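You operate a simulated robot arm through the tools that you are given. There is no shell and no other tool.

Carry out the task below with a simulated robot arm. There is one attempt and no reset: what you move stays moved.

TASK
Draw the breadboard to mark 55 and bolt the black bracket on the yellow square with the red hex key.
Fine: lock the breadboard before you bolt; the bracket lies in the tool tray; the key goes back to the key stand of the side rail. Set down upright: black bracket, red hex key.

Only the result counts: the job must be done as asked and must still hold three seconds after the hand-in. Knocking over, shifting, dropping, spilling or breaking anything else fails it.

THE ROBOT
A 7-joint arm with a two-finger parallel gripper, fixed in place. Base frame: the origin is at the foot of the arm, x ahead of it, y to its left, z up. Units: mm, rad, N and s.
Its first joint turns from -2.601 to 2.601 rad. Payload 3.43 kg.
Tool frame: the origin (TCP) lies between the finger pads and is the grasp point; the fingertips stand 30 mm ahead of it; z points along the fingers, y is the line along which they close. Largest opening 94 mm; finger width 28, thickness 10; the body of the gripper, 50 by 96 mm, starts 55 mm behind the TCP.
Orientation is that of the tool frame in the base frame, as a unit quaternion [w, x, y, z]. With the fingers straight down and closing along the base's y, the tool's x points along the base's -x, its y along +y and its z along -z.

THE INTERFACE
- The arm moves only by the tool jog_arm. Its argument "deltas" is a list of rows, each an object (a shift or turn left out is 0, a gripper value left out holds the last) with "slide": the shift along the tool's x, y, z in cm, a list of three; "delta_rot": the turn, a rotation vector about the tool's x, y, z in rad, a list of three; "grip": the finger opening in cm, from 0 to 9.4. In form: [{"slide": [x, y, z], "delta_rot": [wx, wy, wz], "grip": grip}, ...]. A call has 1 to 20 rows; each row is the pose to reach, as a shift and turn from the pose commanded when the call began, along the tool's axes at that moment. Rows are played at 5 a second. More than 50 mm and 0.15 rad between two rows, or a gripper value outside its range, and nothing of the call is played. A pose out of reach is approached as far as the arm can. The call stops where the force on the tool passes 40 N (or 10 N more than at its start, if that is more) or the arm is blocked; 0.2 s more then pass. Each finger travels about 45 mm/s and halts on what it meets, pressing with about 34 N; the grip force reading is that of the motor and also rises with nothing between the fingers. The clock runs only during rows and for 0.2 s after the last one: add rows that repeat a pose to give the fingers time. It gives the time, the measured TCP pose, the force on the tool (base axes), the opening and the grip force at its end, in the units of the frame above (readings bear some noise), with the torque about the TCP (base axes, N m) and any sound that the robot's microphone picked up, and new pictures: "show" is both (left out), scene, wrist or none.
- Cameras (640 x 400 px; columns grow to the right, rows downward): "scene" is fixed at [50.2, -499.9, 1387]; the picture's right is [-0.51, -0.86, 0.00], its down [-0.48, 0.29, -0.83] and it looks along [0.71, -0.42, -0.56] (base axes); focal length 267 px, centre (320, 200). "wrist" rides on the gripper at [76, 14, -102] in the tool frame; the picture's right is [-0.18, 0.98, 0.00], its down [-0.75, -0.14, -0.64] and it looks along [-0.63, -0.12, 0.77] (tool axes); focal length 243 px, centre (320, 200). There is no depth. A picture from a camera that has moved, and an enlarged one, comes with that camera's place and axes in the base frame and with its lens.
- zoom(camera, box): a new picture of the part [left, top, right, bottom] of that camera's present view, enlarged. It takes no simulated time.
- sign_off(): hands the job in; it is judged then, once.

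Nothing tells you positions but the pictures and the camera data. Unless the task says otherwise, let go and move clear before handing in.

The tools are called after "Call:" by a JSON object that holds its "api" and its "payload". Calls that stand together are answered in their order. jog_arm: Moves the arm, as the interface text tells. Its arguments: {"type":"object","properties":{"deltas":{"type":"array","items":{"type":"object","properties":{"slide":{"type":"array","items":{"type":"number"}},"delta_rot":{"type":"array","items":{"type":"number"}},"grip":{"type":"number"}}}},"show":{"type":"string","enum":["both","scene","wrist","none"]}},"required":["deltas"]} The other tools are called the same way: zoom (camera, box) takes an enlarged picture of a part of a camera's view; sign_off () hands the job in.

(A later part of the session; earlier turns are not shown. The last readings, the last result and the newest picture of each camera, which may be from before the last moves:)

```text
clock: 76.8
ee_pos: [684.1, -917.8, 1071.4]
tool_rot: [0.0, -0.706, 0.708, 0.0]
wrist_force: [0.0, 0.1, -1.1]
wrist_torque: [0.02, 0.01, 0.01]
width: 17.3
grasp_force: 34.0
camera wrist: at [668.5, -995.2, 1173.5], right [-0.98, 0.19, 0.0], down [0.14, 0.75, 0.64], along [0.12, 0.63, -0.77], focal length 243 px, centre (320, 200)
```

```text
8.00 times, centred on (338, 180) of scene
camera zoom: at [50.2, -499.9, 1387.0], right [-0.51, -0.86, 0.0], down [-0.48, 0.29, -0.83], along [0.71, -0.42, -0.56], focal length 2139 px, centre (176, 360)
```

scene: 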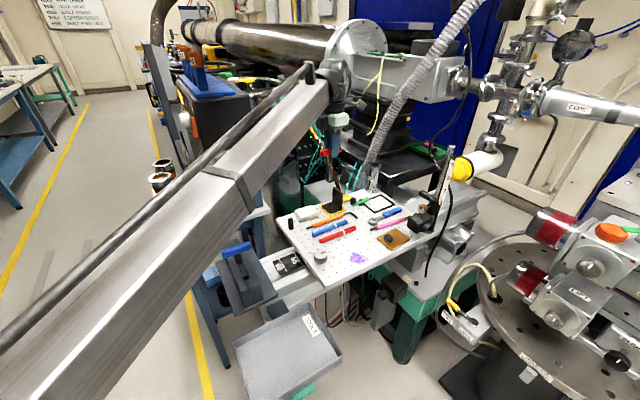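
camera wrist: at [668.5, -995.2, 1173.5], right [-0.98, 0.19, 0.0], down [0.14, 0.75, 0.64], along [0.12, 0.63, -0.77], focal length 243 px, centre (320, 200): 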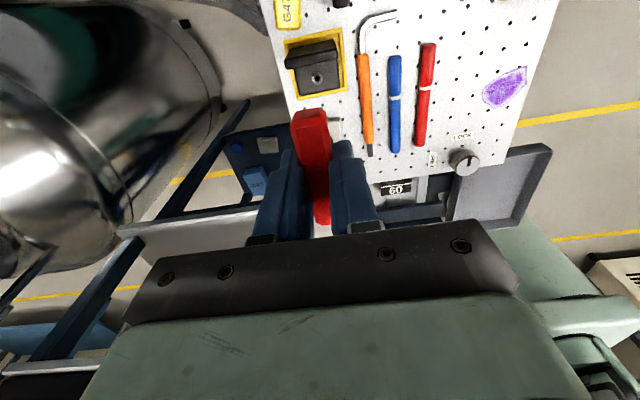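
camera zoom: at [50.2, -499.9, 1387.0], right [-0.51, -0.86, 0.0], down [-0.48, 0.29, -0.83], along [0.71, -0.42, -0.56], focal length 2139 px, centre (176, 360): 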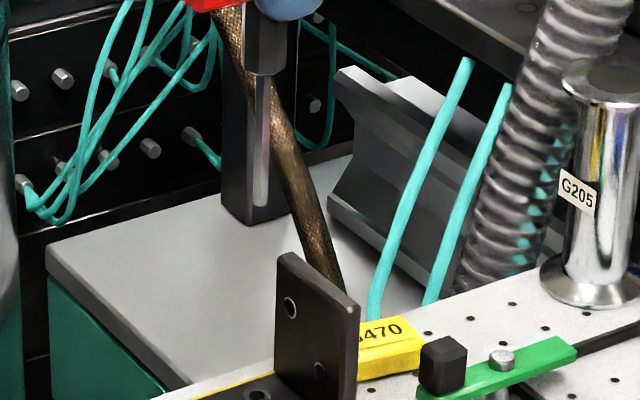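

I have a good view of the bolt from this side. I use the fixed scene camera to compare blade tip and bolt.

Call:
{"api": "zoom", "payload": {"camera": "scene", "box": [308, 165, 372, 205]}}

Call:
{"api": "zoom", "payload": {"camera": "scene", "box": [316, 195, 364, 225]}}

```text
10.00 times, centred on (340, 185) of scene
camera zoom: at [50.2, -499.9, 1387.0], right [-0.51, -0.86, 0.0], down [-0.48, 0.29, -0.83], along [0.71, -0.42, -0.56], focal length 2674 px, centre (120, 350)
```

zoom: 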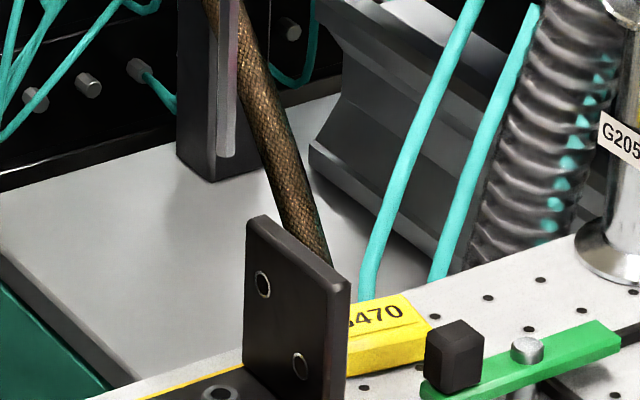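

```text
13.33 times, centred on (340, 210) of scene
camera zoom: at [50.2, -499.9, 1387.0], right [-0.51, -0.86, 0.0], down [-0.48, 0.29, -0.83], along [0.71, -0.42, -0.56], focal length 3566 px, centre (53, 67)
```

zoom: 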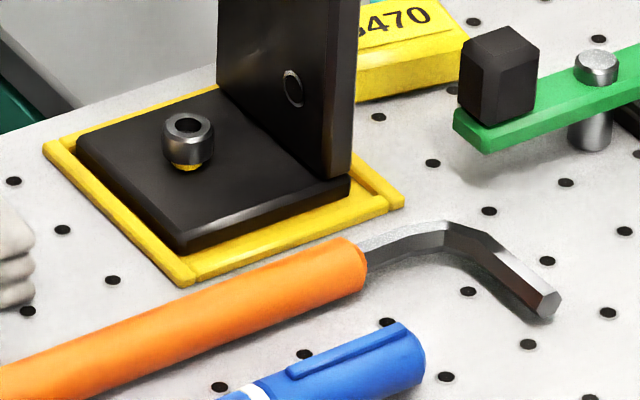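

Combining the views, the bolt is near (686, -920, 855), so the key needs about +3.7 mm x and -1.8 mm y. I correct and lower until the tip is roughly 20 mm above the bolt.

Call:
{"api": "jog_arm", "payload": {"deltas": [{"slide": [0.18, -0.37, 0]}, {"slide": [0.18, -0.37, 2.5]}, {"slide": [0.18, -0.37, 5.0]}, {"slide": [0.18, -0.37, 7.0]}, {"slide": [0.18, -0.37, 7.6]}, {"slide": [0.18, -0.37, 7.6]}]}}

Call:
{"api": "zoom", "payload": {"camera": "scene", "box": [308, 180, 372, 220]}}

Call:
{"api": "zoom", "payload": {"camera": "wrist", "box": [240, 30, 400, 130]}}

```text
clock: 78.2
ee_pos: [688.9, -919.9, 993.4]
tool_rot: [0.0, -0.706, 0.708, 0.0]
wrist_force: [0.4, 0.4, -1.1]
wrist_torque: [0.02, -0.03, 0.01]
width: 17.0
grasp_force: 34.3
camera wrist: at [672.7, -997.3, 1095.5], right [-0.98, 0.19, 0.0], down [0.14, 0.75, 0.64], along [0.12, 0.63, -0.77], focal length 243 px, centre (320, 200)
```

scene: 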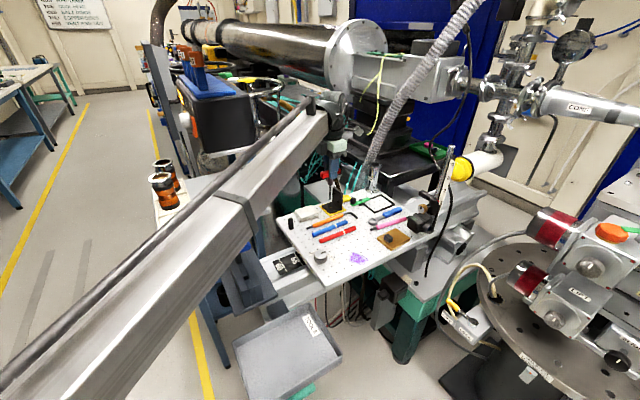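
wrist: 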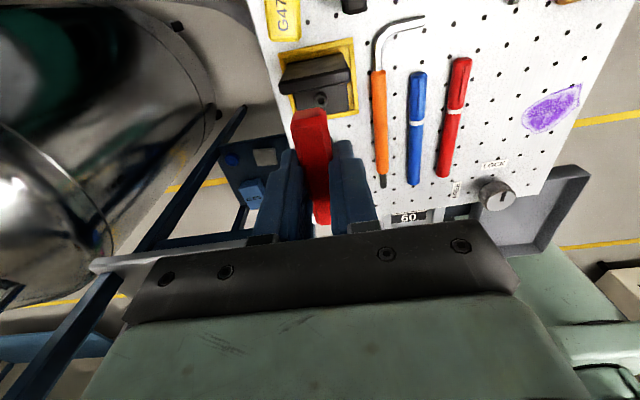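

```text
10.00 times, centred on (340, 200) of scene
camera zoom: at [50.2, -499.9, 1387.0], right [-0.51, -0.86, 0.0], down [-0.48, 0.29, -0.83], along [0.71, -0.42, -0.56], focal length 2674 px, centre (120, 200)
```

zoom: 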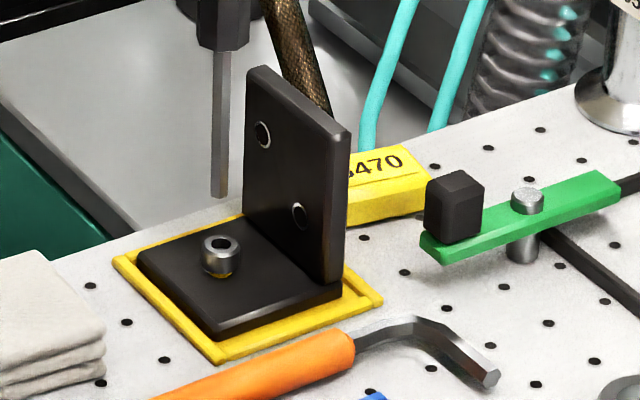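

```text
4.00 times, centred on (320, 80) of wrist
camera zoom: at [672.7, -997.3, 1095.5], right [-0.98, 0.19, 0.0], down [0.14, 0.75, 0.64], along [0.12, 0.63, -0.77], focal length 970 px, centre (320, 680)
```

zoom: 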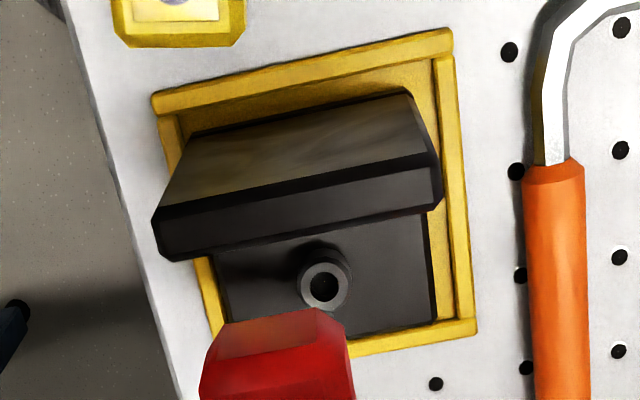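

The tip is almost above the socket, needing about 0.9 mm in the scene-right direction. I correct and come down 12 mm more.

Call:
{"api": "jog_arm", "payload": {"deltas": [{"slide": [0.08, 0.05, 0.4]}, {"slide": [0.08, 0.05, 0.8]}, {"slide": [0.08, 0.05, 1.2]}, {"slide": [0.08, 0.05, 1.2]}], "show": "wrist"}}

Call:
{"api": "zoom", "payload": {"camera": "scene", "box": [316, 190, 348, 210]}}

Call:
{"api": "zoom", "payload": {"camera": "wrist", "box": [280, 60, 360, 110]}}

```text
clock: 79.2
ee_pos: [685.2, -919.6, 980.8]
tool_rot: [0.001, -0.707, 0.708, 0.0]
wrist_force: [0.3, 0.9, -0.5]
wrist_torque: [-0.02, -0.03, 0.05]
width: 16.9
grasp_force: 34.3
camera wrist: at [669.8, -997.0, 1083.5], right [-0.98, 0.19, 0.0], down [0.14, 0.75, 0.64], along [0.12, 0.63, -0.77], focal length 243 px, centre (320, 200)
```

wrist: 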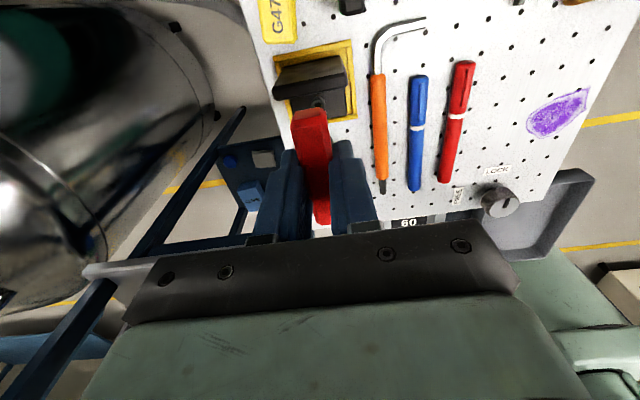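

```text
16.00 times, centred on (332, 200) of scene
camera zoom: at [50.2, -499.9, 1387.0], right [-0.51, -0.86, 0.0], down [-0.48, 0.29, -0.83], along [0.71, -0.42, -0.56], focal length 4279 px, centre (128, 200)
```

zoom: 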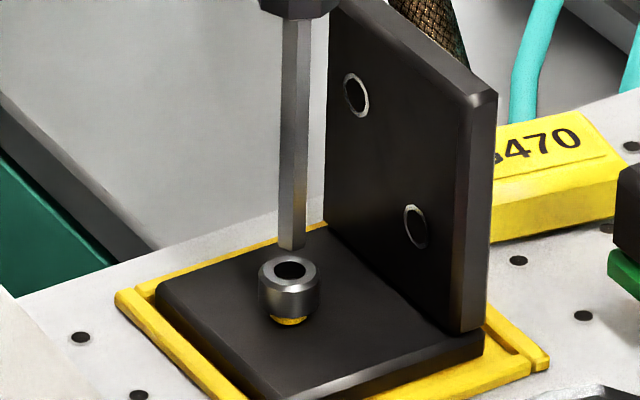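

```text
8.00 times, centred on (320, 85) of wrist
camera zoom: at [669.8, -997.0, 1083.5], right [-0.98, 0.19, 0.0], down [0.14, 0.75, 0.64], along [0.12, 0.63, -0.77], focal length 1941 px, centre (320, 1120)
```

zoom: 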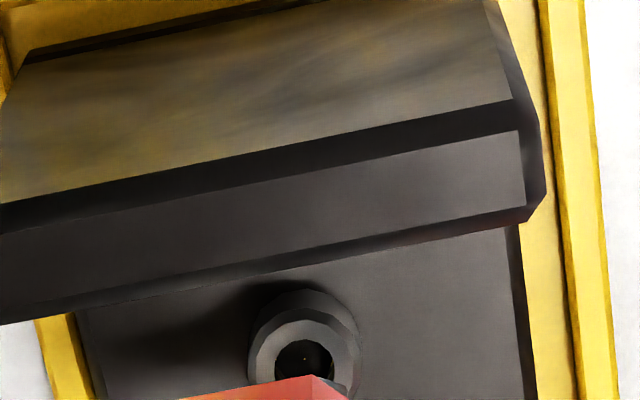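

The tip is about 7 mm above the socket; the wrist view says +1.8 mm in x is still needed. I apply it without lowering and re-check.

Call:
{"api": "jog_arm", "payload": {"deltas": [{"slide": [0.04, -0.18, 0]}, {"slide": [0.04, -0.18, 0]}, {"slide": [0.04, -0.18, 0]}], "show": "wrist"}}

Call:
{"api": "zoom", "payload": {"camera": "scene", "box": [316, 190, 348, 210]}}

Call:
{"api": "zoom", "payload": {"camera": "wrist", "box": [280, 60, 360, 110]}}

```text
clock: 80.0
ee_pos: [687.7, -919.9, 982.6]
tool_rot: [0.0, -0.707, 0.707, 0.0]
wrist_force: [0.3, 0.8, -1.2]
wrist_torque: [0.0, 0.02, -0.01]
width: 17.1
grasp_force: 34.0
camera wrist: at [672.1, -997.2, 1083.9], right [-0.98, 0.19, 0.0], down [0.14, 0.75, 0.64], along [0.12, 0.63, -0.77], focal length 243 px, centre (320, 200)
```

wrist: 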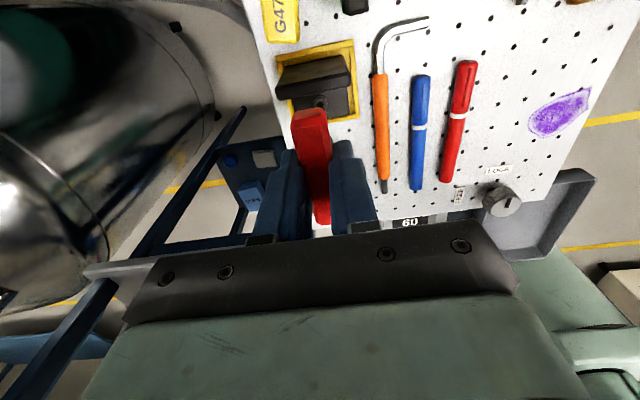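

```text
16.00 times, centred on (332, 200) of scene
camera zoom: at [50.2, -499.9, 1387.0], right [-0.51, -0.86, 0.0], down [-0.48, 0.29, -0.83], along [0.71, -0.42, -0.56], focal length 4279 px, centre (128, 200)
```

zoom: 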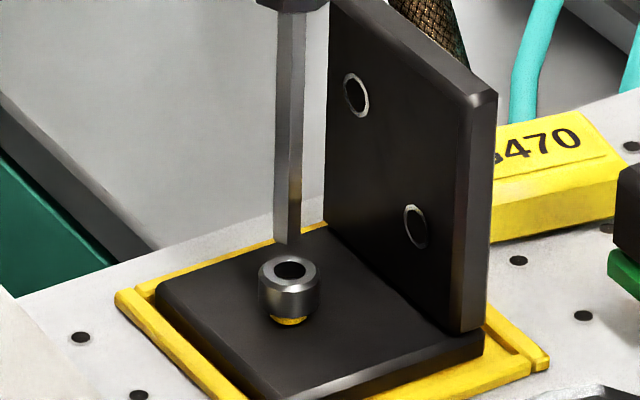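

```text
8.00 times, centred on (320, 85) of wrist
camera zoom: at [672.1, -997.2, 1083.9], right [-0.98, 0.19, 0.0], down [0.14, 0.75, 0.64], along [0.12, 0.63, -0.77], focal length 1941 px, centre (320, 1120)
```

zoom: 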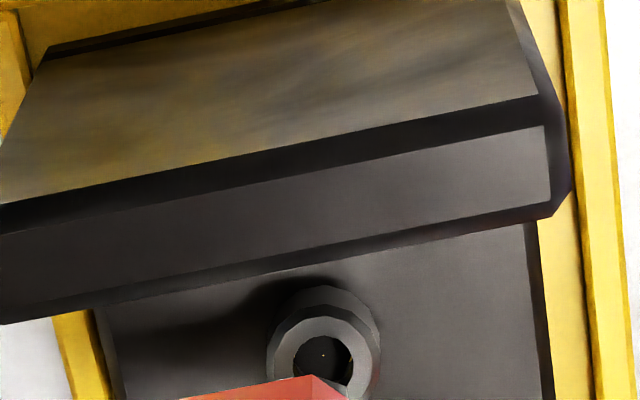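

Now within about 0.6 mm. I make the small correction and lower 6 mm to just above the socket.

Call:
{"api": "jog_arm", "payload": {"deltas": [{"slide": [0.055, 0.03, 0.2]}, {"slide": [0.055, 0.03, 0.4]}, {"slide": [0.055, 0.03, 0.6]}, {"slide": [0.055, 0.03, 0.6]}], "show": "wrist"}}

Call:
{"api": "zoom", "payload": {"camera": "scene", "box": [320, 193, 344, 208]}}

Call:
{"api": "zoom", "payload": {"camera": "wrist", "box": [280, 60, 360, 110]}}

```text
clock: 81.0
ee_pos: [686.8, -919.5, 975.8]
tool_rot: [0.001, -0.707, 0.707, 0.0]
wrist_force: [-0.4, 0.2, -1.0]
wrist_torque: [-0.01, -0.01, 0.01]
width: 17.0
grasp_force: 34.1
camera wrist: at [670.9, -997.7, 1077.2], right [-0.98, 0.19, 0.0], down [0.14, 0.75, 0.64], along [0.12, 0.63, -0.77], focal length 243 px, centre (320, 200)
```

wrist: 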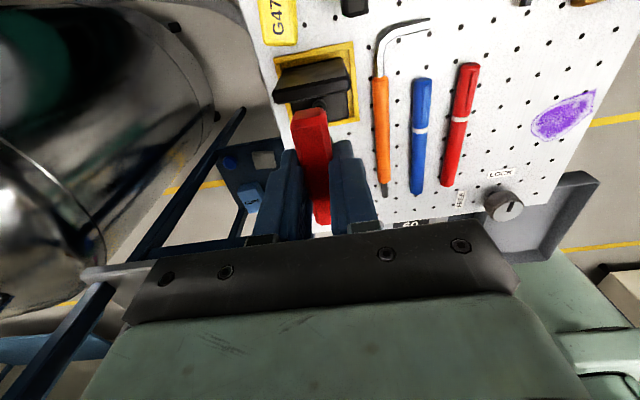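

```text
16.00 times, centred on (332, 200) of scene
camera zoom: at [50.2, -499.9, 1387.0], right [-0.51, -0.86, 0.0], down [-0.48, 0.29, -0.83], along [0.71, -0.42, -0.56], focal length 4279 px, centre (128, 192)
```

zoom: 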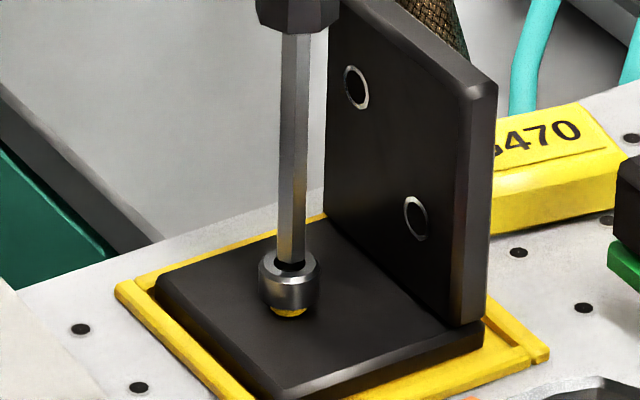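

```text
8.00 times, centred on (320, 85) of wrist
camera zoom: at [670.9, -997.7, 1077.2], right [-0.98, 0.19, 0.0], down [0.14, 0.75, 0.64], along [0.12, 0.63, -0.77], focal length 1941 px, centre (320, 1120)
```

zoom: 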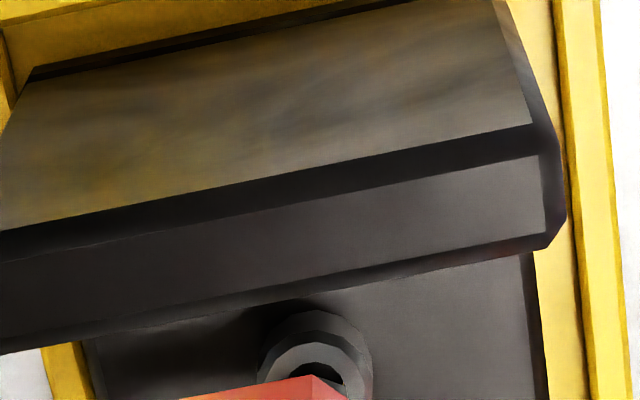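

The tip is just at the rim of the socket. I shift 0.7 mm toward +x and lower gently while watching the force.

Call:
{"api": "jog_arm", "payload": {"deltas": [{"slide": [0, -0.07, 0]}, {"slide": [0, -0.07, 0.1]}, {"slide": [0, -0.07, 0.2]}, {"slide": [0, -0.07, 0.3]}, {"slide": [0, -0.07, 0.3]}], "show": "wrist"}}

Call:
{"api": "zoom", "payload": {"camera": "scene", "box": [320, 193, 344, 208]}}

```text
clock: 82.2
ee_pos: [688.1, -921.0, 971.7]
tool_rot: [0.0, -0.706, 0.708, 0.0]
wrist_force: [0.0, -0.8, -0.2]
wrist_torque: [-0.01, 0.04, 0.01]
width: 17.1
grasp_force: 34.2
camera wrist: at [672.3, -998.2, 1074.1], right [-0.98, 0.19, 0.0], down [0.14, 0.75, 0.64], along [0.12, 0.63, -0.77], focal length 243 px, centre (320, 200)
```

wrist: 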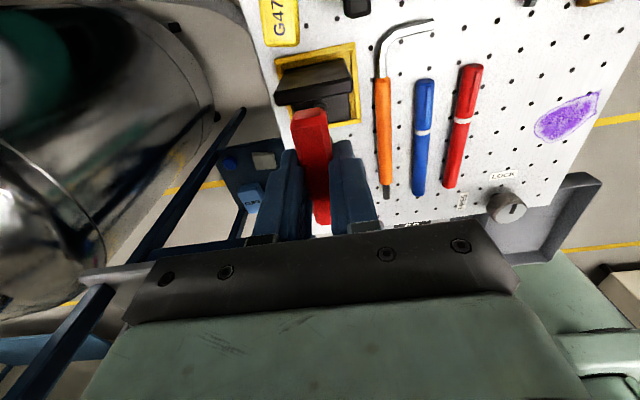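

```text
16.00 times, centred on (332, 200) of scene
camera zoom: at [50.2, -499.9, 1387.0], right [-0.51, -0.86, 0.0], down [-0.48, 0.29, -0.83], along [0.71, -0.42, -0.56], focal length 4279 px, centre (128, 192)
```

zoom: 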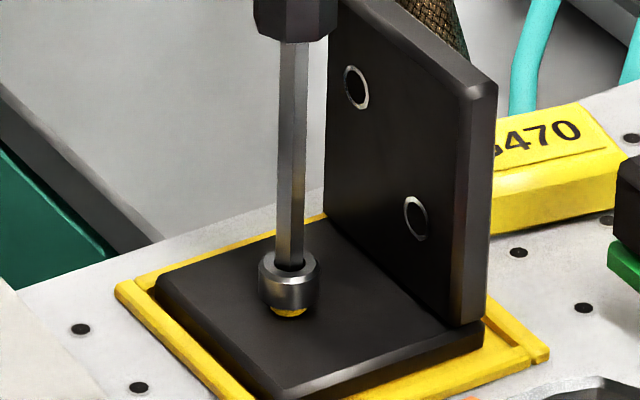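

It seems to enter the socket without contact force. I continue down in small steps.

Call:
{"api": "jog_arm", "payload": {"deltas": [{"slide": [0, 0, 0.1]}, {"slide": [0, 0, 0.2]}, {"slide": [0, 0, 0.3]}, {"slide": [0, 0, 0.3]}], "show": "none"}}

Call:
{"api": "zoom", "payload": {"camera": "scene", "box": [320, 193, 344, 208]}}

```text
clock: 83.2
ee_pos: [686.3, -920.9, 969.1]
tool_rot: [0.0, -0.706, 0.708, 0.0]
wrist_force: [0.7, 1.1, -0.4]
wrist_torque: [0.02, -0.01, -0.01]
width: 17.2
grasp_force: 33.9
```

```text
16.00 times, centred on (332, 200) of scene
camera zoom: at [50.2, -499.9, 1387.0], right [-0.51, -0.86, 0.0], down [-0.48, 0.29, -0.83], along [0.71, -0.42, -0.56], focal length 4279 px, centre (128, 192)
```

zoom: 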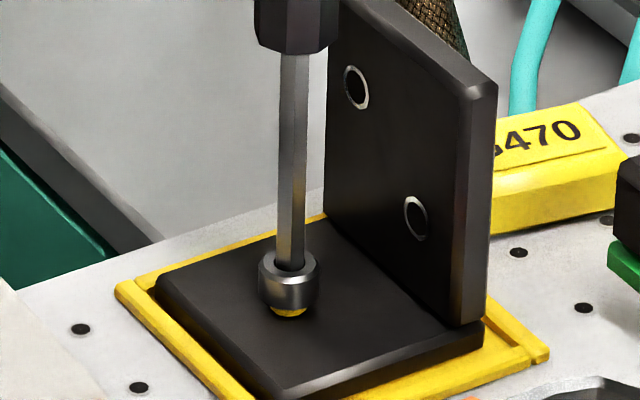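

The blade is going into the socket with no force. I continue until the bottom is felt.

Call:
{"api": "jog_arm", "payload": {"deltas": [{"slide": [0, 0, 0.1]}, {"slide": [0, 0, 0.2]}, {"slide": [0, 0, 0.3]}, {"slide": [0, 0, 0.3]}], "show": "none"}}

Call:
{"api": "zoom", "payload": {"camera": "scene", "box": [320, 193, 344, 208]}}

```text
clock: 84.2
ee_pos: [687.3, -920.7, 967.4]
tool_rot: [-0.001, -0.706, 0.708, -0.001]
wrist_force: [-0.2, -0.9, 12.6]
wrist_torque: [-0.15, -0.03, -0.02]
width: 17.0
grasp_force: 34.0
```

```text
16.00 times, centred on (332, 200) of scene
camera zoom: at [50.2, -499.9, 1387.0], right [-0.51, -0.86, 0.0], down [-0.48, 0.29, -0.83], along [0.71, -0.42, -0.56], focal length 4279 px, centre (128, 192)
```

zoom: 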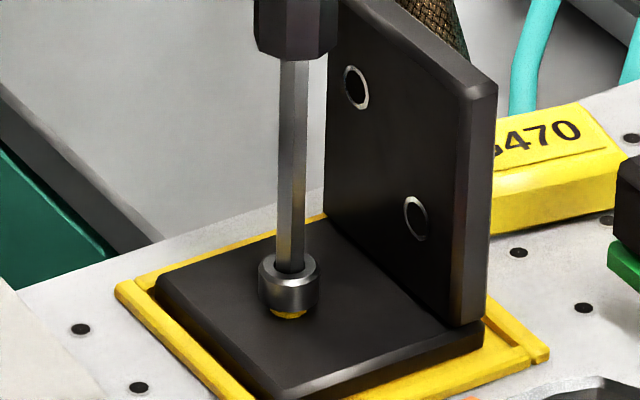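

Bottom reached at 12.6 N with the blade about 6 mm in the socket. I turn clockwise (seen from above) in small steps, watching torque and sound.

Call:
{"api": "jog_arm", "payload": {"deltas": [{"delta_rot": [0, 0, 0.1]}, {"delta_rot": [0, 0, 0.2]}, {"delta_rot": [0, 0, 0.3]}, {"delta_rot": [0, 0, 0.4]}, {"delta_rot": [0, 0, 0.5]}, {"delta_rot": [0, 0, 0.5]}], "show": "wrist"}}

Call:
{"api": "zoom", "payload": {"camera": "scene", "box": [320, 193, 344, 208]}}

```text
clock: 85.6
ee_pos: [687.4, -919.7, 967.6]
tool_rot: [0.0, -0.509, 0.861, 0.0]
wrist_force: [0.0, -0.4, 10.9]
wrist_torque: [-0.11, -0.01, -0.01]
width: 17.0
grasp_force: 33.1
camera wrist: at [636.0, -981.0, 1069.3], right [-0.77, 0.63, 0.0], down [0.49, 0.59, 0.64], along [0.41, 0.5, -0.77], focal length 243 px, centre (320, 200)
```

wrist: 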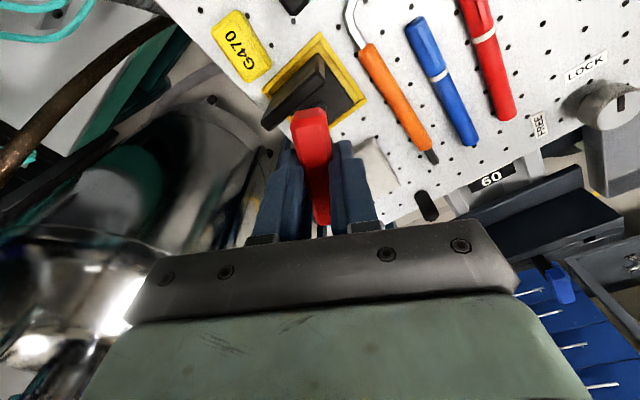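

```text
16.00 times, centred on (332, 200) of scene
camera zoom: at [50.2, -499.9, 1387.0], right [-0.51, -0.86, 0.0], down [-0.48, 0.29, -0.83], along [0.71, -0.42, -0.56], focal length 4279 px, centre (128, 192)
```

zoom: 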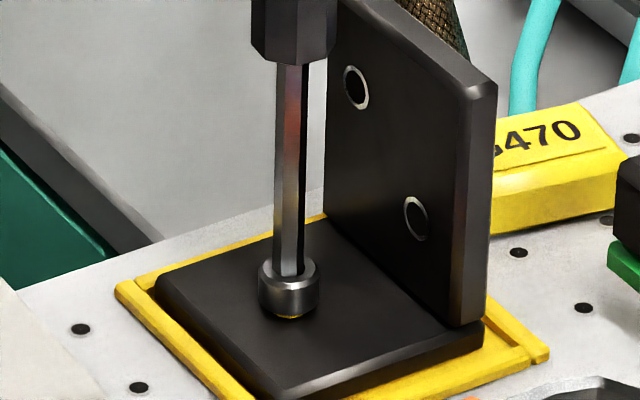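

The bolt head is screwing down (the gold shank is vanishing). I keep turning clockwise, following it down slightly.

Call:
{"api": "jog_arm", "payload": {"deltas": [{"delta_rot": [0, 0, 0.1]}, {"slide": [0, 0, 0.03], "delta_rot": [0, 0, 0.2]}, {"slide": [0, 0, 0.05], "delta_rot": [0, 0, 0.3]}, {"slide": [0, 0, 0.08], "delta_rot": [0, 0, 0.4]}, {"slide": [0, 0, 0.1], "delta_rot": [0, 0, 0.5]}, {"slide": [0, 0, 0.12], "delta_rot": [0, 0, 0.6]}, {"slide": [0, 0, 0.15], "delta_rot": [0, 0, 0.7]}, {"slide": [0, 0, 0.15], "delta_rot": [0, 0, 0.8]}, {"slide": [0, 0, 0.15], "delta_rot": [0, 0, 0.8]}], "show": "wrist"}}

Call:
{"api": "zoom", "payload": {"camera": "scene", "box": [320, 193, 344, 208]}}

```text
clock: 87.6
ee_pos: [686.2, -920.8, 965.3]
tool_rot: [0.0, -0.134, 0.991, 0.0]
wrist_force: [0.3, 1.4, 14.4]
wrist_torque: [0.17, -0.03, -0.03]
width: 17.2
grasp_force: 33.6
camera wrist: at [608.0, -928.0, 1067.8], right [-0.08, 1.0, 0.0], down [0.76, 0.06, 0.64], along [0.64, 0.05, -0.77], focal length 243 px, centre (320, 200)
```

wrist: 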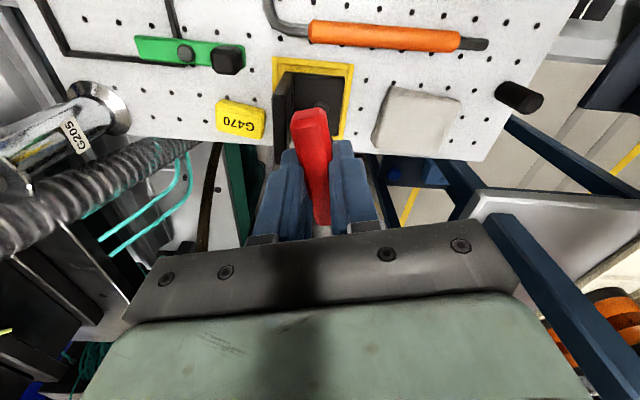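

```text
16.00 times, centred on (332, 200) of scene
camera zoom: at [50.2, -499.9, 1387.0], right [-0.51, -0.86, 0.0], down [-0.48, 0.29, -0.83], along [0.71, -0.42, -0.56], focal length 4279 px, centre (128, 192)
```

zoom: 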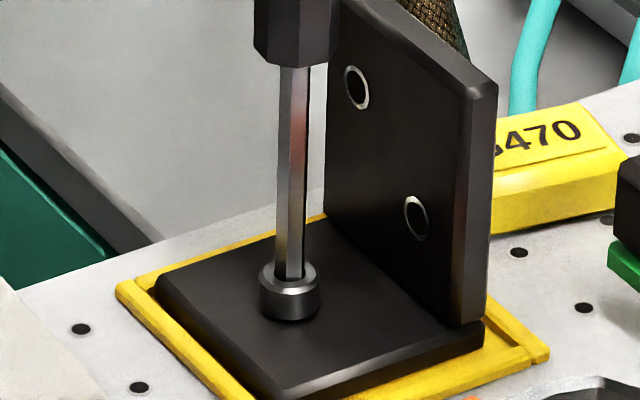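

The shank is no longer visible; torque is still low. I keep turning clockwise.

Call:
{"api": "jog_arm", "payload": {"deltas": [{"delta_rot": [0, 0, 0.1]}, {"slide": [0, 0, 0.02], "delta_rot": [0, 0, 0.2]}, {"slide": [0, 0, 0.04], "delta_rot": [0, 0, 0.3]}, {"slide": [0, 0, 0.06], "delta_rot": [0, 0, 0.4]}, {"slide": [0, 0, 0.08], "delta_rot": [0, 0, 0.5]}, {"slide": [0, 0, 0.1], "delta_rot": [0, 0, 0.6]}, {"slide": [0, 0, 0.1], "delta_rot": [0, 0, 0.7]}, {"slide": [0, 0, 0.1], "delta_rot": [0, 0, 0.8]}, {"slide": [0, 0, 0.1], "delta_rot": [0, 0, 0.8]}], "show": "wrist"}}

Call:
{"api": "zoom", "payload": {"camera": "scene", "box": [320, 193, 344, 208]}}

```text
clock: 89.6
ee_pos: [686.5, -920.4, 965.3]
tool_rot: [0.0, 0.263, 0.965, 0.0]
wrist_force: [-3.1, 2.5, 6.2]
wrist_torque: [0.28, 0.28, -0.01]
width: 17.1
grasp_force: 34.0
camera wrist: at [627.5, -870.9, 1066.7], right [0.66, 0.75, 0.0], down [0.58, -0.5, 0.64], along [0.48, -0.42, -0.77], focal length 243 px, centre (320, 200)
```

wrist: 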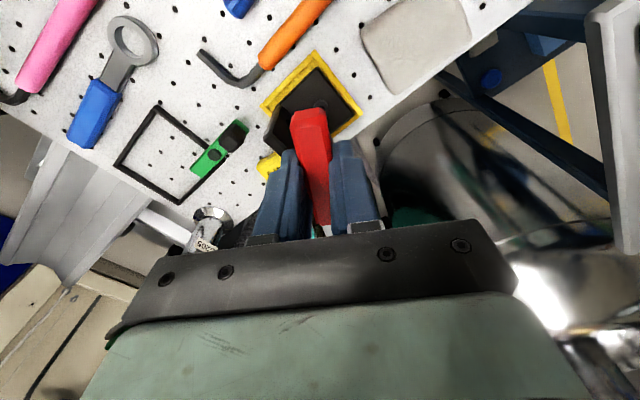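

```text
16.00 times, centred on (332, 200) of scene
camera zoom: at [50.2, -499.9, 1387.0], right [-0.51, -0.86, 0.0], down [-0.48, 0.29, -0.83], along [0.71, -0.42, -0.56], focal length 4279 px, centre (128, 192)
```

zoom: 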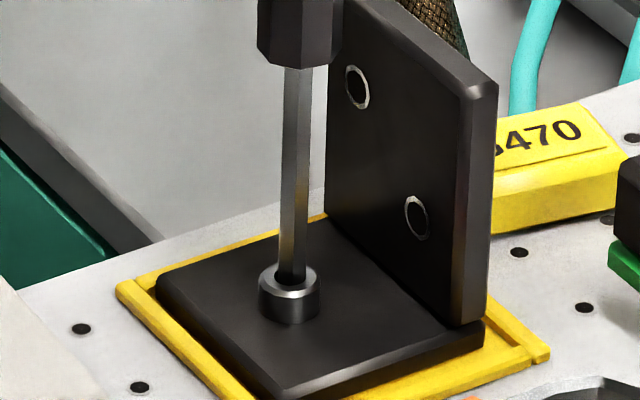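

The head is still going down. I continue turning, total so far about 2.1 rad.

Call:
{"api": "jog_arm", "payload": {"deltas": [{"delta_rot": [0, 0, 0.1]}, {"slide": [0, 0, 0.02], "delta_rot": [0, 0, 0.2]}, {"slide": [0, 0, 0.04], "delta_rot": [0, 0, 0.3]}, {"slide": [0, 0, 0.06], "delta_rot": [0, 0, 0.4]}, {"slide": [0, 0, 0.08], "delta_rot": [0, 0, 0.5]}, {"slide": [0, 0, 0.1], "delta_rot": [0, 0, 0.6]}, {"slide": [0, 0, 0.12], "delta_rot": [0, 0, 0.7]}, {"slide": [0, 0, 0.12], "delta_rot": [0, 0, 0.8]}, {"slide": [0, 0, 0.12], "delta_rot": [0, 0, 0.8]}], "show": "wrist"}}

Call:
{"api": "zoom", "payload": {"camera": "scene", "box": [320, 193, 344, 208]}}

```text
clock: 91.6
ee_pos: [687.1, -921.0, 964.3]
tool_rot: [0.001, 0.617, 0.787, 0.0]
wrist_force: [-1.3, 2.8, 16.8]
wrist_torque: [0.21, 0.07, 0.13]
width: 17.0
grasp_force: 34.1
camera wrist: at [682.1, -844.0, 1065.8], right [1.0, 0.05, 0.0], down [0.04, -0.77, 0.64], along [0.04, -0.64, -0.77], focal length 243 px, centre (320, 200)
```

wrist: 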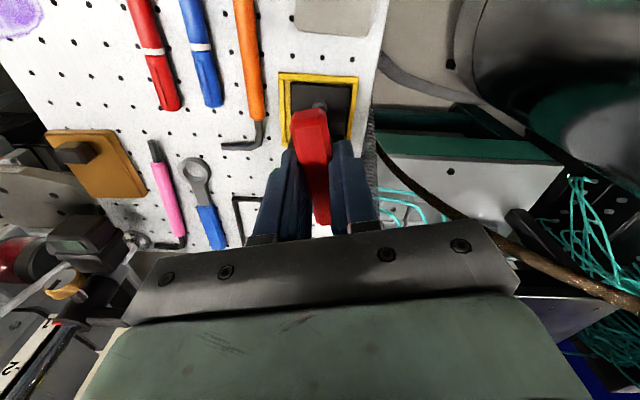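

```text
16.00 times, centred on (332, 200) of scene
camera zoom: at [50.2, -499.9, 1387.0], right [-0.51, -0.86, 0.0], down [-0.48, 0.29, -0.83], along [0.71, -0.42, -0.56], focal length 4279 px, centre (128, 192)
```

zoom: 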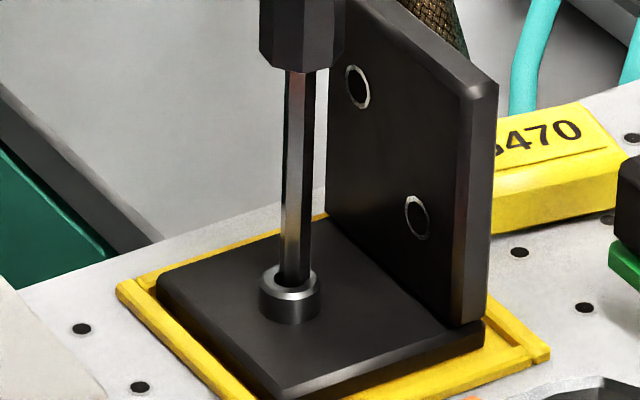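

The reaction torque is starting to rise (0.13 N m). I turn further in small steps.

Call:
{"api": "jog_arm", "payload": {"deltas": [{"delta_rot": [0, 0, 0.1]}, {"slide": [0, 0, 0.01], "delta_rot": [0, 0, 0.2]}, {"slide": [0, 0, 0.02], "delta_rot": [0, 0, 0.3]}, {"slide": [0, 0, 0.03], "delta_rot": [0, 0, 0.4]}, {"slide": [0, 0, 0.04], "delta_rot": [0, 0, 0.5]}, {"slide": [0, 0, 0.04], "delta_rot": [0, 0, 0.5]}], "show": "wrist"}}

Call:
{"api": "zoom", "payload": {"camera": "scene", "box": [320, 193, 344, 208]}}

```text
clock: 93.0
ee_pos: [686.9, -920.9, 963.2]
tool_rot: [0.001, 0.793, 0.609, 0.0]
wrist_force: [1.6, 1.4, 21.5]
wrist_torque: [0.17, -0.18, 0.25]
width: 17.1
grasp_force: 33.4
camera wrist: at [719.3, -851.4, 1065.6], right [0.9, -0.43, 0.0], down [-0.33, -0.69, 0.64], along [-0.28, -0.58, -0.77], focal length 243 px, centre (320, 200)
```

wrist: 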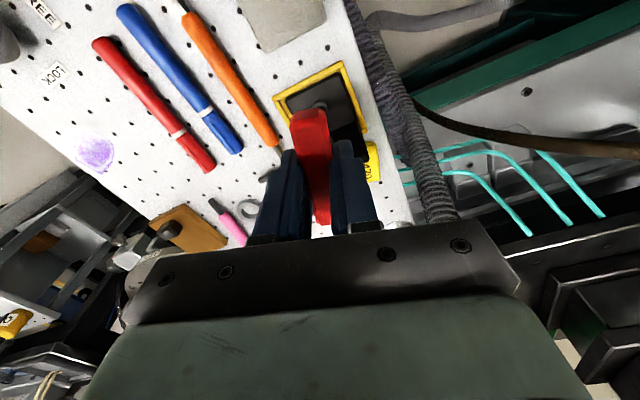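

```text
16.00 times, centred on (332, 200) of scene
camera zoom: at [50.2, -499.9, 1387.0], right [-0.51, -0.86, 0.0], down [-0.48, 0.29, -0.83], along [0.71, -0.42, -0.56], focal length 4279 px, centre (128, 192)
```

zoom: 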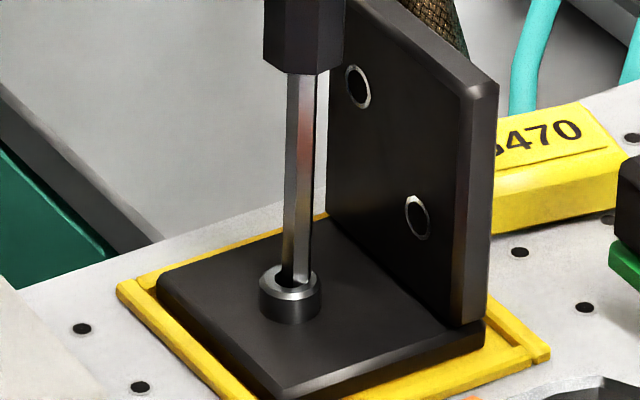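

Torque is up to 0.25 N m and the head is lower. I continue without adding down-pressure.

Call:
{"api": "jog_arm", "payload": {"deltas": [{"slide": [0, 0, -0.02], "delta_rot": [0, 0, 0.1]}, {"slide": [0, 0, -0.02], "delta_rot": [0, 0, 0.2]}, {"slide": [0, 0, -0.02], "delta_rot": [0, 0, 0.3]}, {"slide": [0, 0, -0.02], "delta_rot": [0, 0, 0.4]}, {"slide": [0, 0, -0.02], "delta_rot": [0, 0, 0.5]}, {"slide": [0, 0, -0.02], "delta_rot": [0, 0, 0.5]}], "show": "both"}}

Call:
{"api": "zoom", "payload": {"camera": "scene", "box": [320, 193, 344, 208]}}

```text
clock: 94.4
ee_pos: [685.1, -920.3, 964.0]
tool_rot: [0.001, 0.919, 0.393, 0.001]
wrist_force: [-1.8, -1.7, 20.9]
wrist_torque: [-0.21, 0.19, 0.25]
width: 16.7
grasp_force: 33.9
camera wrist: at [748.1, -876.9, 1065.8], right [0.58, -0.81, 0.0], down [-0.62, -0.45, 0.64], along [-0.52, -0.38, -0.77], focal length 243 px, centre (320, 200)
```

scene: 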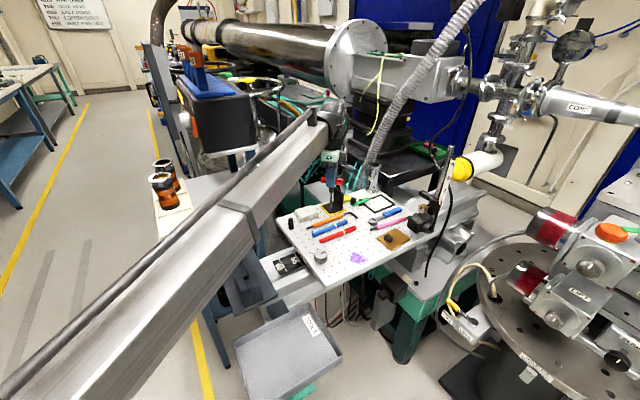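
wrist: 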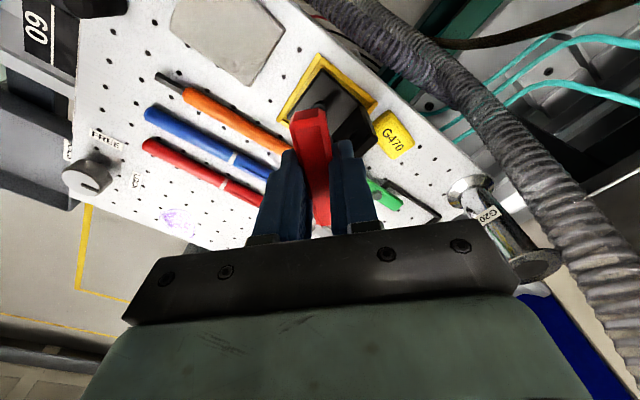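

```text
16.00 times, centred on (332, 200) of scene
camera zoom: at [50.2, -499.9, 1387.0], right [-0.51, -0.86, 0.0], down [-0.48, 0.29, -0.83], along [0.71, -0.42, -0.56], focal length 4279 px, centre (128, 192)
```

zoom: 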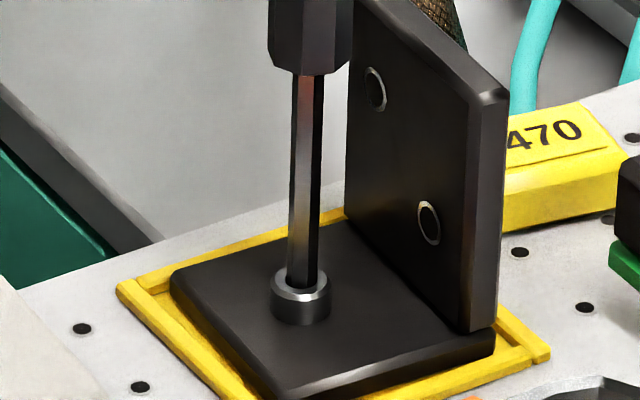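

The last turn rotated the whole bracket slightly, so the bolt has reached its end. I stop turning and inspect closely.

Call:
{"api": "zoom", "payload": {"camera": "scene", "box": [314, 185, 362, 215]}}

Call:
{"api": "zoom", "payload": {"camera": "scene", "box": [326, 198, 342, 208]}}

Call:
{"api": "zoom", "payload": {"camera": "wrist", "box": [260, 30, 420, 130]}}

```text
13.33 times, centred on (338, 200) of scene
camera zoom: at [50.2, -499.9, 1387.0], right [-0.51, -0.86, 0.0], down [-0.48, 0.29, -0.83], along [0.71, -0.42, -0.56], focal length 3566 px, centre (80, 200)
```

zoom: 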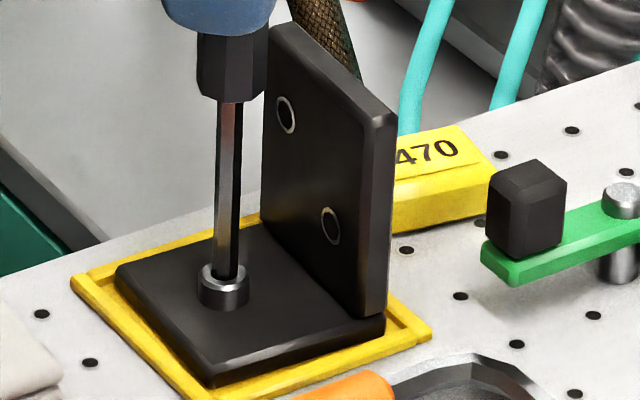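

```text
16.00 times, centred on (334, 203) of scene
camera zoom: at [50.2, -499.9, 1387.0], right [-0.51, -0.86, 0.0], down [-0.48, 0.29, -0.83], along [0.71, -0.42, -0.56], focal length 4279 px, centre (96, 152)
```

zoom: 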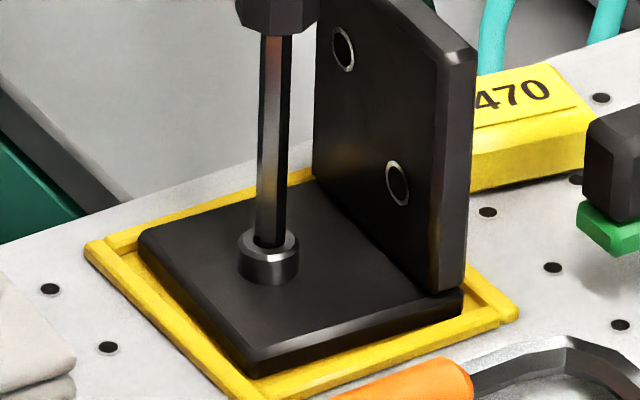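

```text
4.00 times, centred on (340, 80) of wrist
camera zoom: at [748.1, -876.9, 1065.8], right [0.58, -0.81, 0.0], down [-0.62, -0.45, 0.64], along [-0.52, -0.38, -0.77], focal length 970 px, centre (240, 680)
```

zoom: 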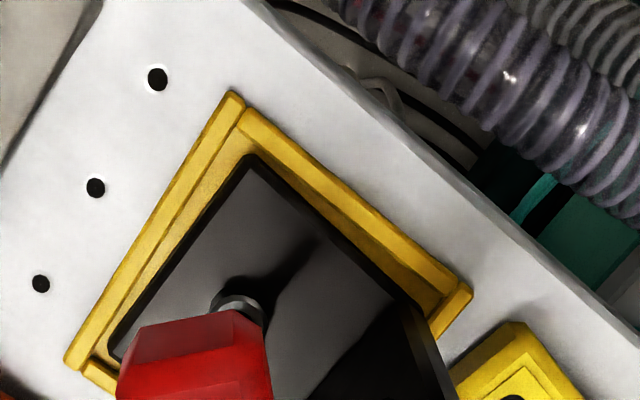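

The bracket yawed about 0.1 rad during the last turn. I test with a small 0.1 rad step to see whether the bolt or the bracket turns.

Call:
{"api": "jog_arm", "payload": {"deltas": [{"slide": [0, 0, 0.02], "delta_rot": [0, 0, 0.05]}, {"slide": [0, 0, 0.02], "delta_rot": [0, 0, 0.1]}, {"slide": [0, 0, 0.02], "delta_rot": [0, 0, 0.1]}], "show": "none"}}

Call:
{"api": "zoom", "payload": {"camera": "scene", "box": [314, 185, 362, 215]}}

```text
clock: 95.2
ee_pos: [686.9, -920.1, 964.0]
tool_rot: [0.0, 0.938, 0.348, -0.001]
wrist_force: [-3.8, -3.7, 25.4]
wrist_torque: [-0.43, 0.46, 0.29]
width: 17.1
grasp_force: 34.4
```

```text
13.33 times, centred on (338, 200) of scene
camera zoom: at [50.2, -499.9, 1387.0], right [-0.51, -0.86, 0.0], down [-0.48, 0.29, -0.83], along [0.71, -0.42, -0.56], focal length 3566 px, centre (80, 200)
```

zoom: 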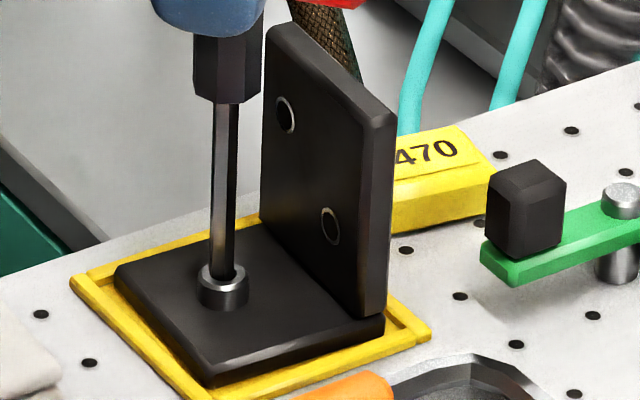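

The bracket held still during that step, so the bolt itself turned. I continue in small steps.

Call:
{"api": "jog_arm", "payload": {"deltas": [{"delta_rot": [0, 0, 0.05]}, {"delta_rot": [0, 0, 0.1]}, {"delta_rot": [0, 0, 0.15]}, {"delta_rot": [0, 0, 0.2]}, {"delta_rot": [0, 0, 0.2]}], "show": "none"}}

Call:
{"api": "zoom", "payload": {"camera": "scene", "box": [314, 185, 362, 215]}}

```text
clock: 96.4
ee_pos: [688.3, -920.2, 962.6]
tool_rot: [0.0, 0.967, 0.253, 0.001]
wrist_force: [1.2, 2.5, 22.9]
wrist_torque: [0.19, -0.16, 0.29]
width: 17.0
grasp_force: 33.8
```

```text
13.33 times, centred on (338, 200) of scene
camera zoom: at [50.2, -499.9, 1387.0], right [-0.51, -0.86, 0.0], down [-0.48, 0.29, -0.83], along [0.71, -0.42, -0.56], focal length 3566 px, centre (80, 200)
```

zoom: 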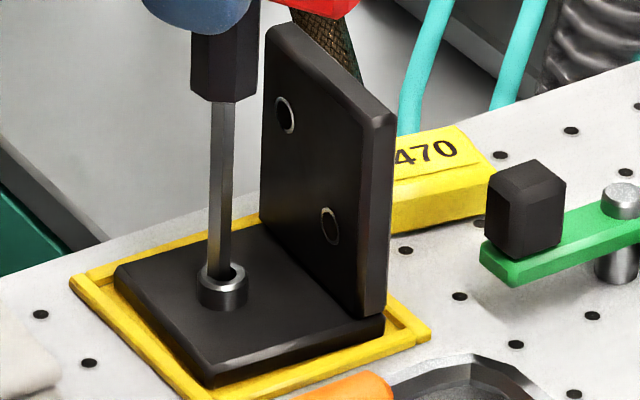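

The bracket no longer moves while I turn, with torque at 0.29 N m. I unload the down-pressure and do a tiny sideways nudge to feel whether the bracket is now fixed.

Call:
{"api": "jog_arm", "payload": {"deltas": [{"slide": [0, 0, -0.1]}, {"slide": [0, 0, -0.2]}, {"slide": [0, 0, -0.2]}], "show": "none"}}

Call:
{"api": "jog_arm", "payload": {"deltas": [{"slide": [0.05, -0.09, 0]}, {"slide": [0.1, -0.17, 0]}, {"slide": [0.1, -0.17, 0]}], "show": "none"}}

Call:
{"api": "zoom", "payload": {"camera": "scene", "box": [314, 185, 362, 215]}}

```text
clock: 97.2
ee_pos: [687.4, -920.7, 964.2]
tool_rot: [0.0, 0.968, 0.253, -0.001]
wrist_force: [0.4, 2.3, 3.5]
wrist_torque: [0.21, -0.15, 0.24]
width: 17.1
grasp_force: 34.1
```

```text
clock: 98.0
ee_pos: [686.9, -919.7, 963.8]
tool_rot: [-0.001, 0.968, 0.253, 0.0]
wrist_force: [-0.6, -2.5, 4.0]
wrist_torque: [-0.2, 0.15, 0.29]
width: 17.0
grasp_force: 33.8
```

```text
13.33 times, centred on (338, 200) of scene
camera zoom: at [50.2, -499.9, 1387.0], right [-0.51, -0.86, 0.0], down [-0.48, 0.29, -0.83], along [0.71, -0.42, -0.56], focal length 3566 px, centre (80, 200)
```

zoom: 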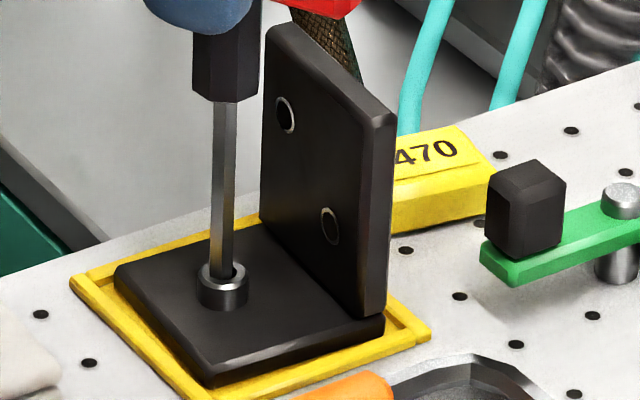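

The bracket does not budge under 0.29 N m or the nudge with no down-force, so the bolt is clamping it. I give one more small turn for safety with light pressure.

Call:
{"api": "jog_arm", "payload": {"deltas": [{"slide": [-0.05, 0.09, 0.05], "delta_rot": [0, 0, 0.05]}, {"slide": [-0.05, 0.09, 0.1], "delta_rot": [0, 0, 0.1]}, {"slide": [-0.05, 0.09, 0.1], "delta_rot": [0, 0, 0.15]}, {"slide": [-0.05, 0.09, 0.1], "delta_rot": [0, 0, 0.2]}, {"slide": [-0.05, 0.09, 0.1], "delta_rot": [0, 0, 0.25]}, {"slide": [-0.05, 0.09, 0.1], "delta_rot": [0, 0, 0.25]}], "show": "wrist"}}

Call:
{"api": "zoom", "payload": {"camera": "scene", "box": [314, 185, 362, 215]}}

```text
clock: 99.4
ee_pos: [688.2, -920.3, 963.1]
tool_rot: [0.0, 0.992, 0.13, 0.0]
wrist_force: [-2.3, 0.4, 4.9]
wrist_torque: [0.05, 0.26, 0.25]
width: 17.2
grasp_force: 34.0
camera wrist: at [764.4, -916.1, 1066.1], right [0.07, -1.0, 0.0], down [-0.76, -0.06, 0.64], along [-0.64, -0.05, -0.77], focal length 243 px, centre (320, 200)
```

wrist: 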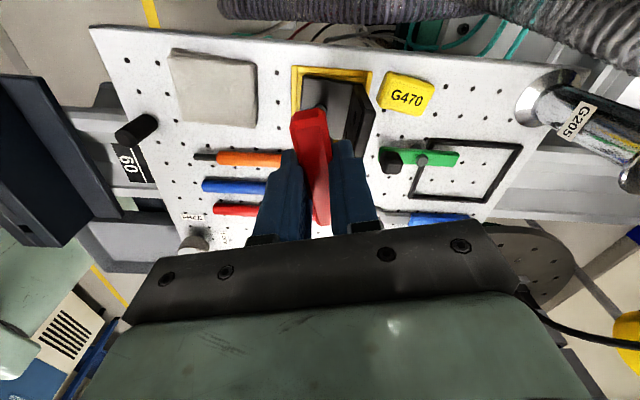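

```text
13.33 times, centred on (338, 200) of scene
camera zoom: at [50.2, -499.9, 1387.0], right [-0.51, -0.86, 0.0], down [-0.48, 0.29, -0.83], along [0.71, -0.42, -0.56], focal length 3566 px, centre (80, 200)
```

zoom: 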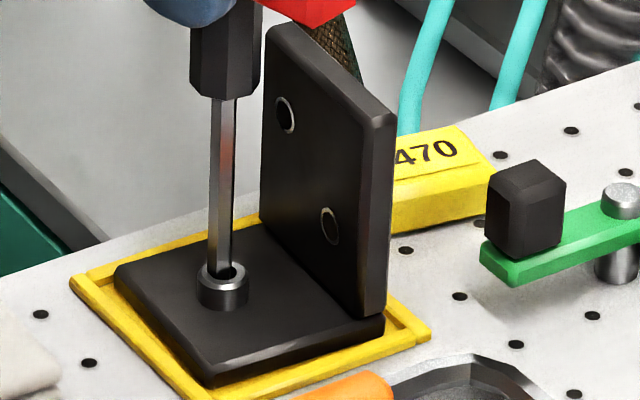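

Call:
{"api": "zoom", "payload": {"camera": "wrist", "box": [270, 50, 398, 130]}}

Call:
{"api": "zoom", "payload": {"camera": "scene", "box": [318, 200, 350, 220]}}

```text
5.00 times, centred on (334, 90) of wrist
camera zoom: at [764.4, -916.1, 1066.1], right [0.07, -1.0, 0.0], down [-0.76, -0.06, 0.64], along [-0.64, -0.05, -0.77], focal length 1213 px, centre (250, 750)
```

zoom: 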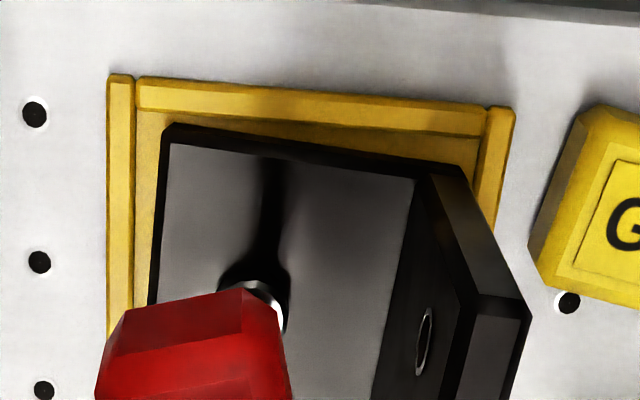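

```text
16.00 times, centred on (334, 210) of scene
camera zoom: at [50.2, -499.9, 1387.0], right [-0.51, -0.86, 0.0], down [-0.48, 0.29, -0.83], along [0.71, -0.42, -0.56], focal length 4279 px, centre (96, 40)
```

zoom: 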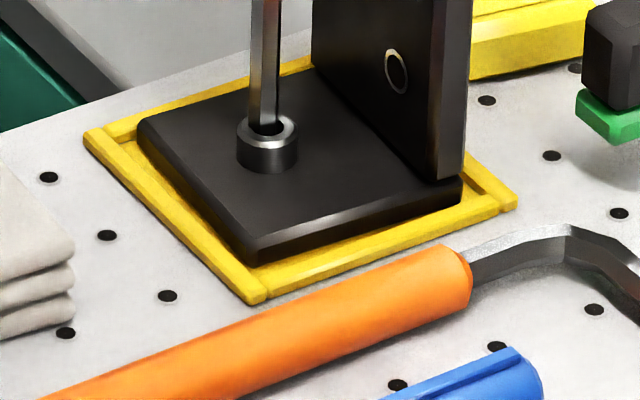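

The bracket might just be resting against the frame ridge, so I test once more: with no down-force, I nudge the key toward the square's centre (+x, -y) and watch whether the bracket slides.

Call:
{"api": "jog_arm", "payload": {"deltas": [{"slide": [0, 0, -0.06]}, {"slide": [0.09, 0.15, -0.06]}, {"slide": [0.18, 0.31, -0.06]}, {"slide": [0.18, 0.31, -0.06]}], "show": "none"}}

Call:
{"api": "zoom", "payload": {"camera": "scene", "box": [318, 200, 350, 220]}}

```text
clock: 100.4
ee_pos: [689.3, -922.1, 964.7]
tool_rot: [0.0, 0.991, 0.131, 0.001]
wrist_force: [-4.8, 2.5, 0.9]
wrist_torque: [0.23, 0.52, 0.25]
width: 16.9
grasp_force: 34.3
```

```text
16.00 times, centred on (334, 210) of scene
camera zoom: at [50.2, -499.9, 1387.0], right [-0.51, -0.86, 0.0], down [-0.48, 0.29, -0.83], along [0.71, -0.42, -0.56], focal length 4279 px, centre (96, 40)
```

zoom: 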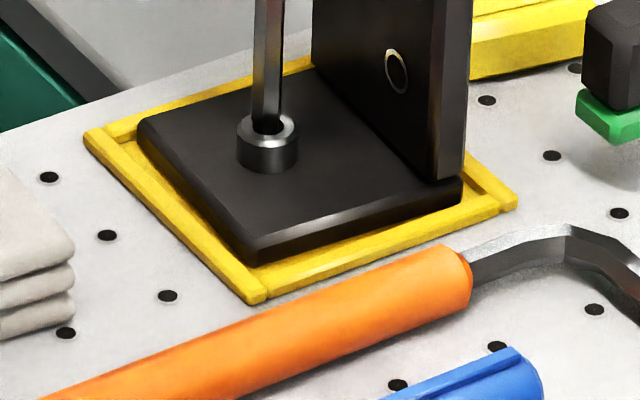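

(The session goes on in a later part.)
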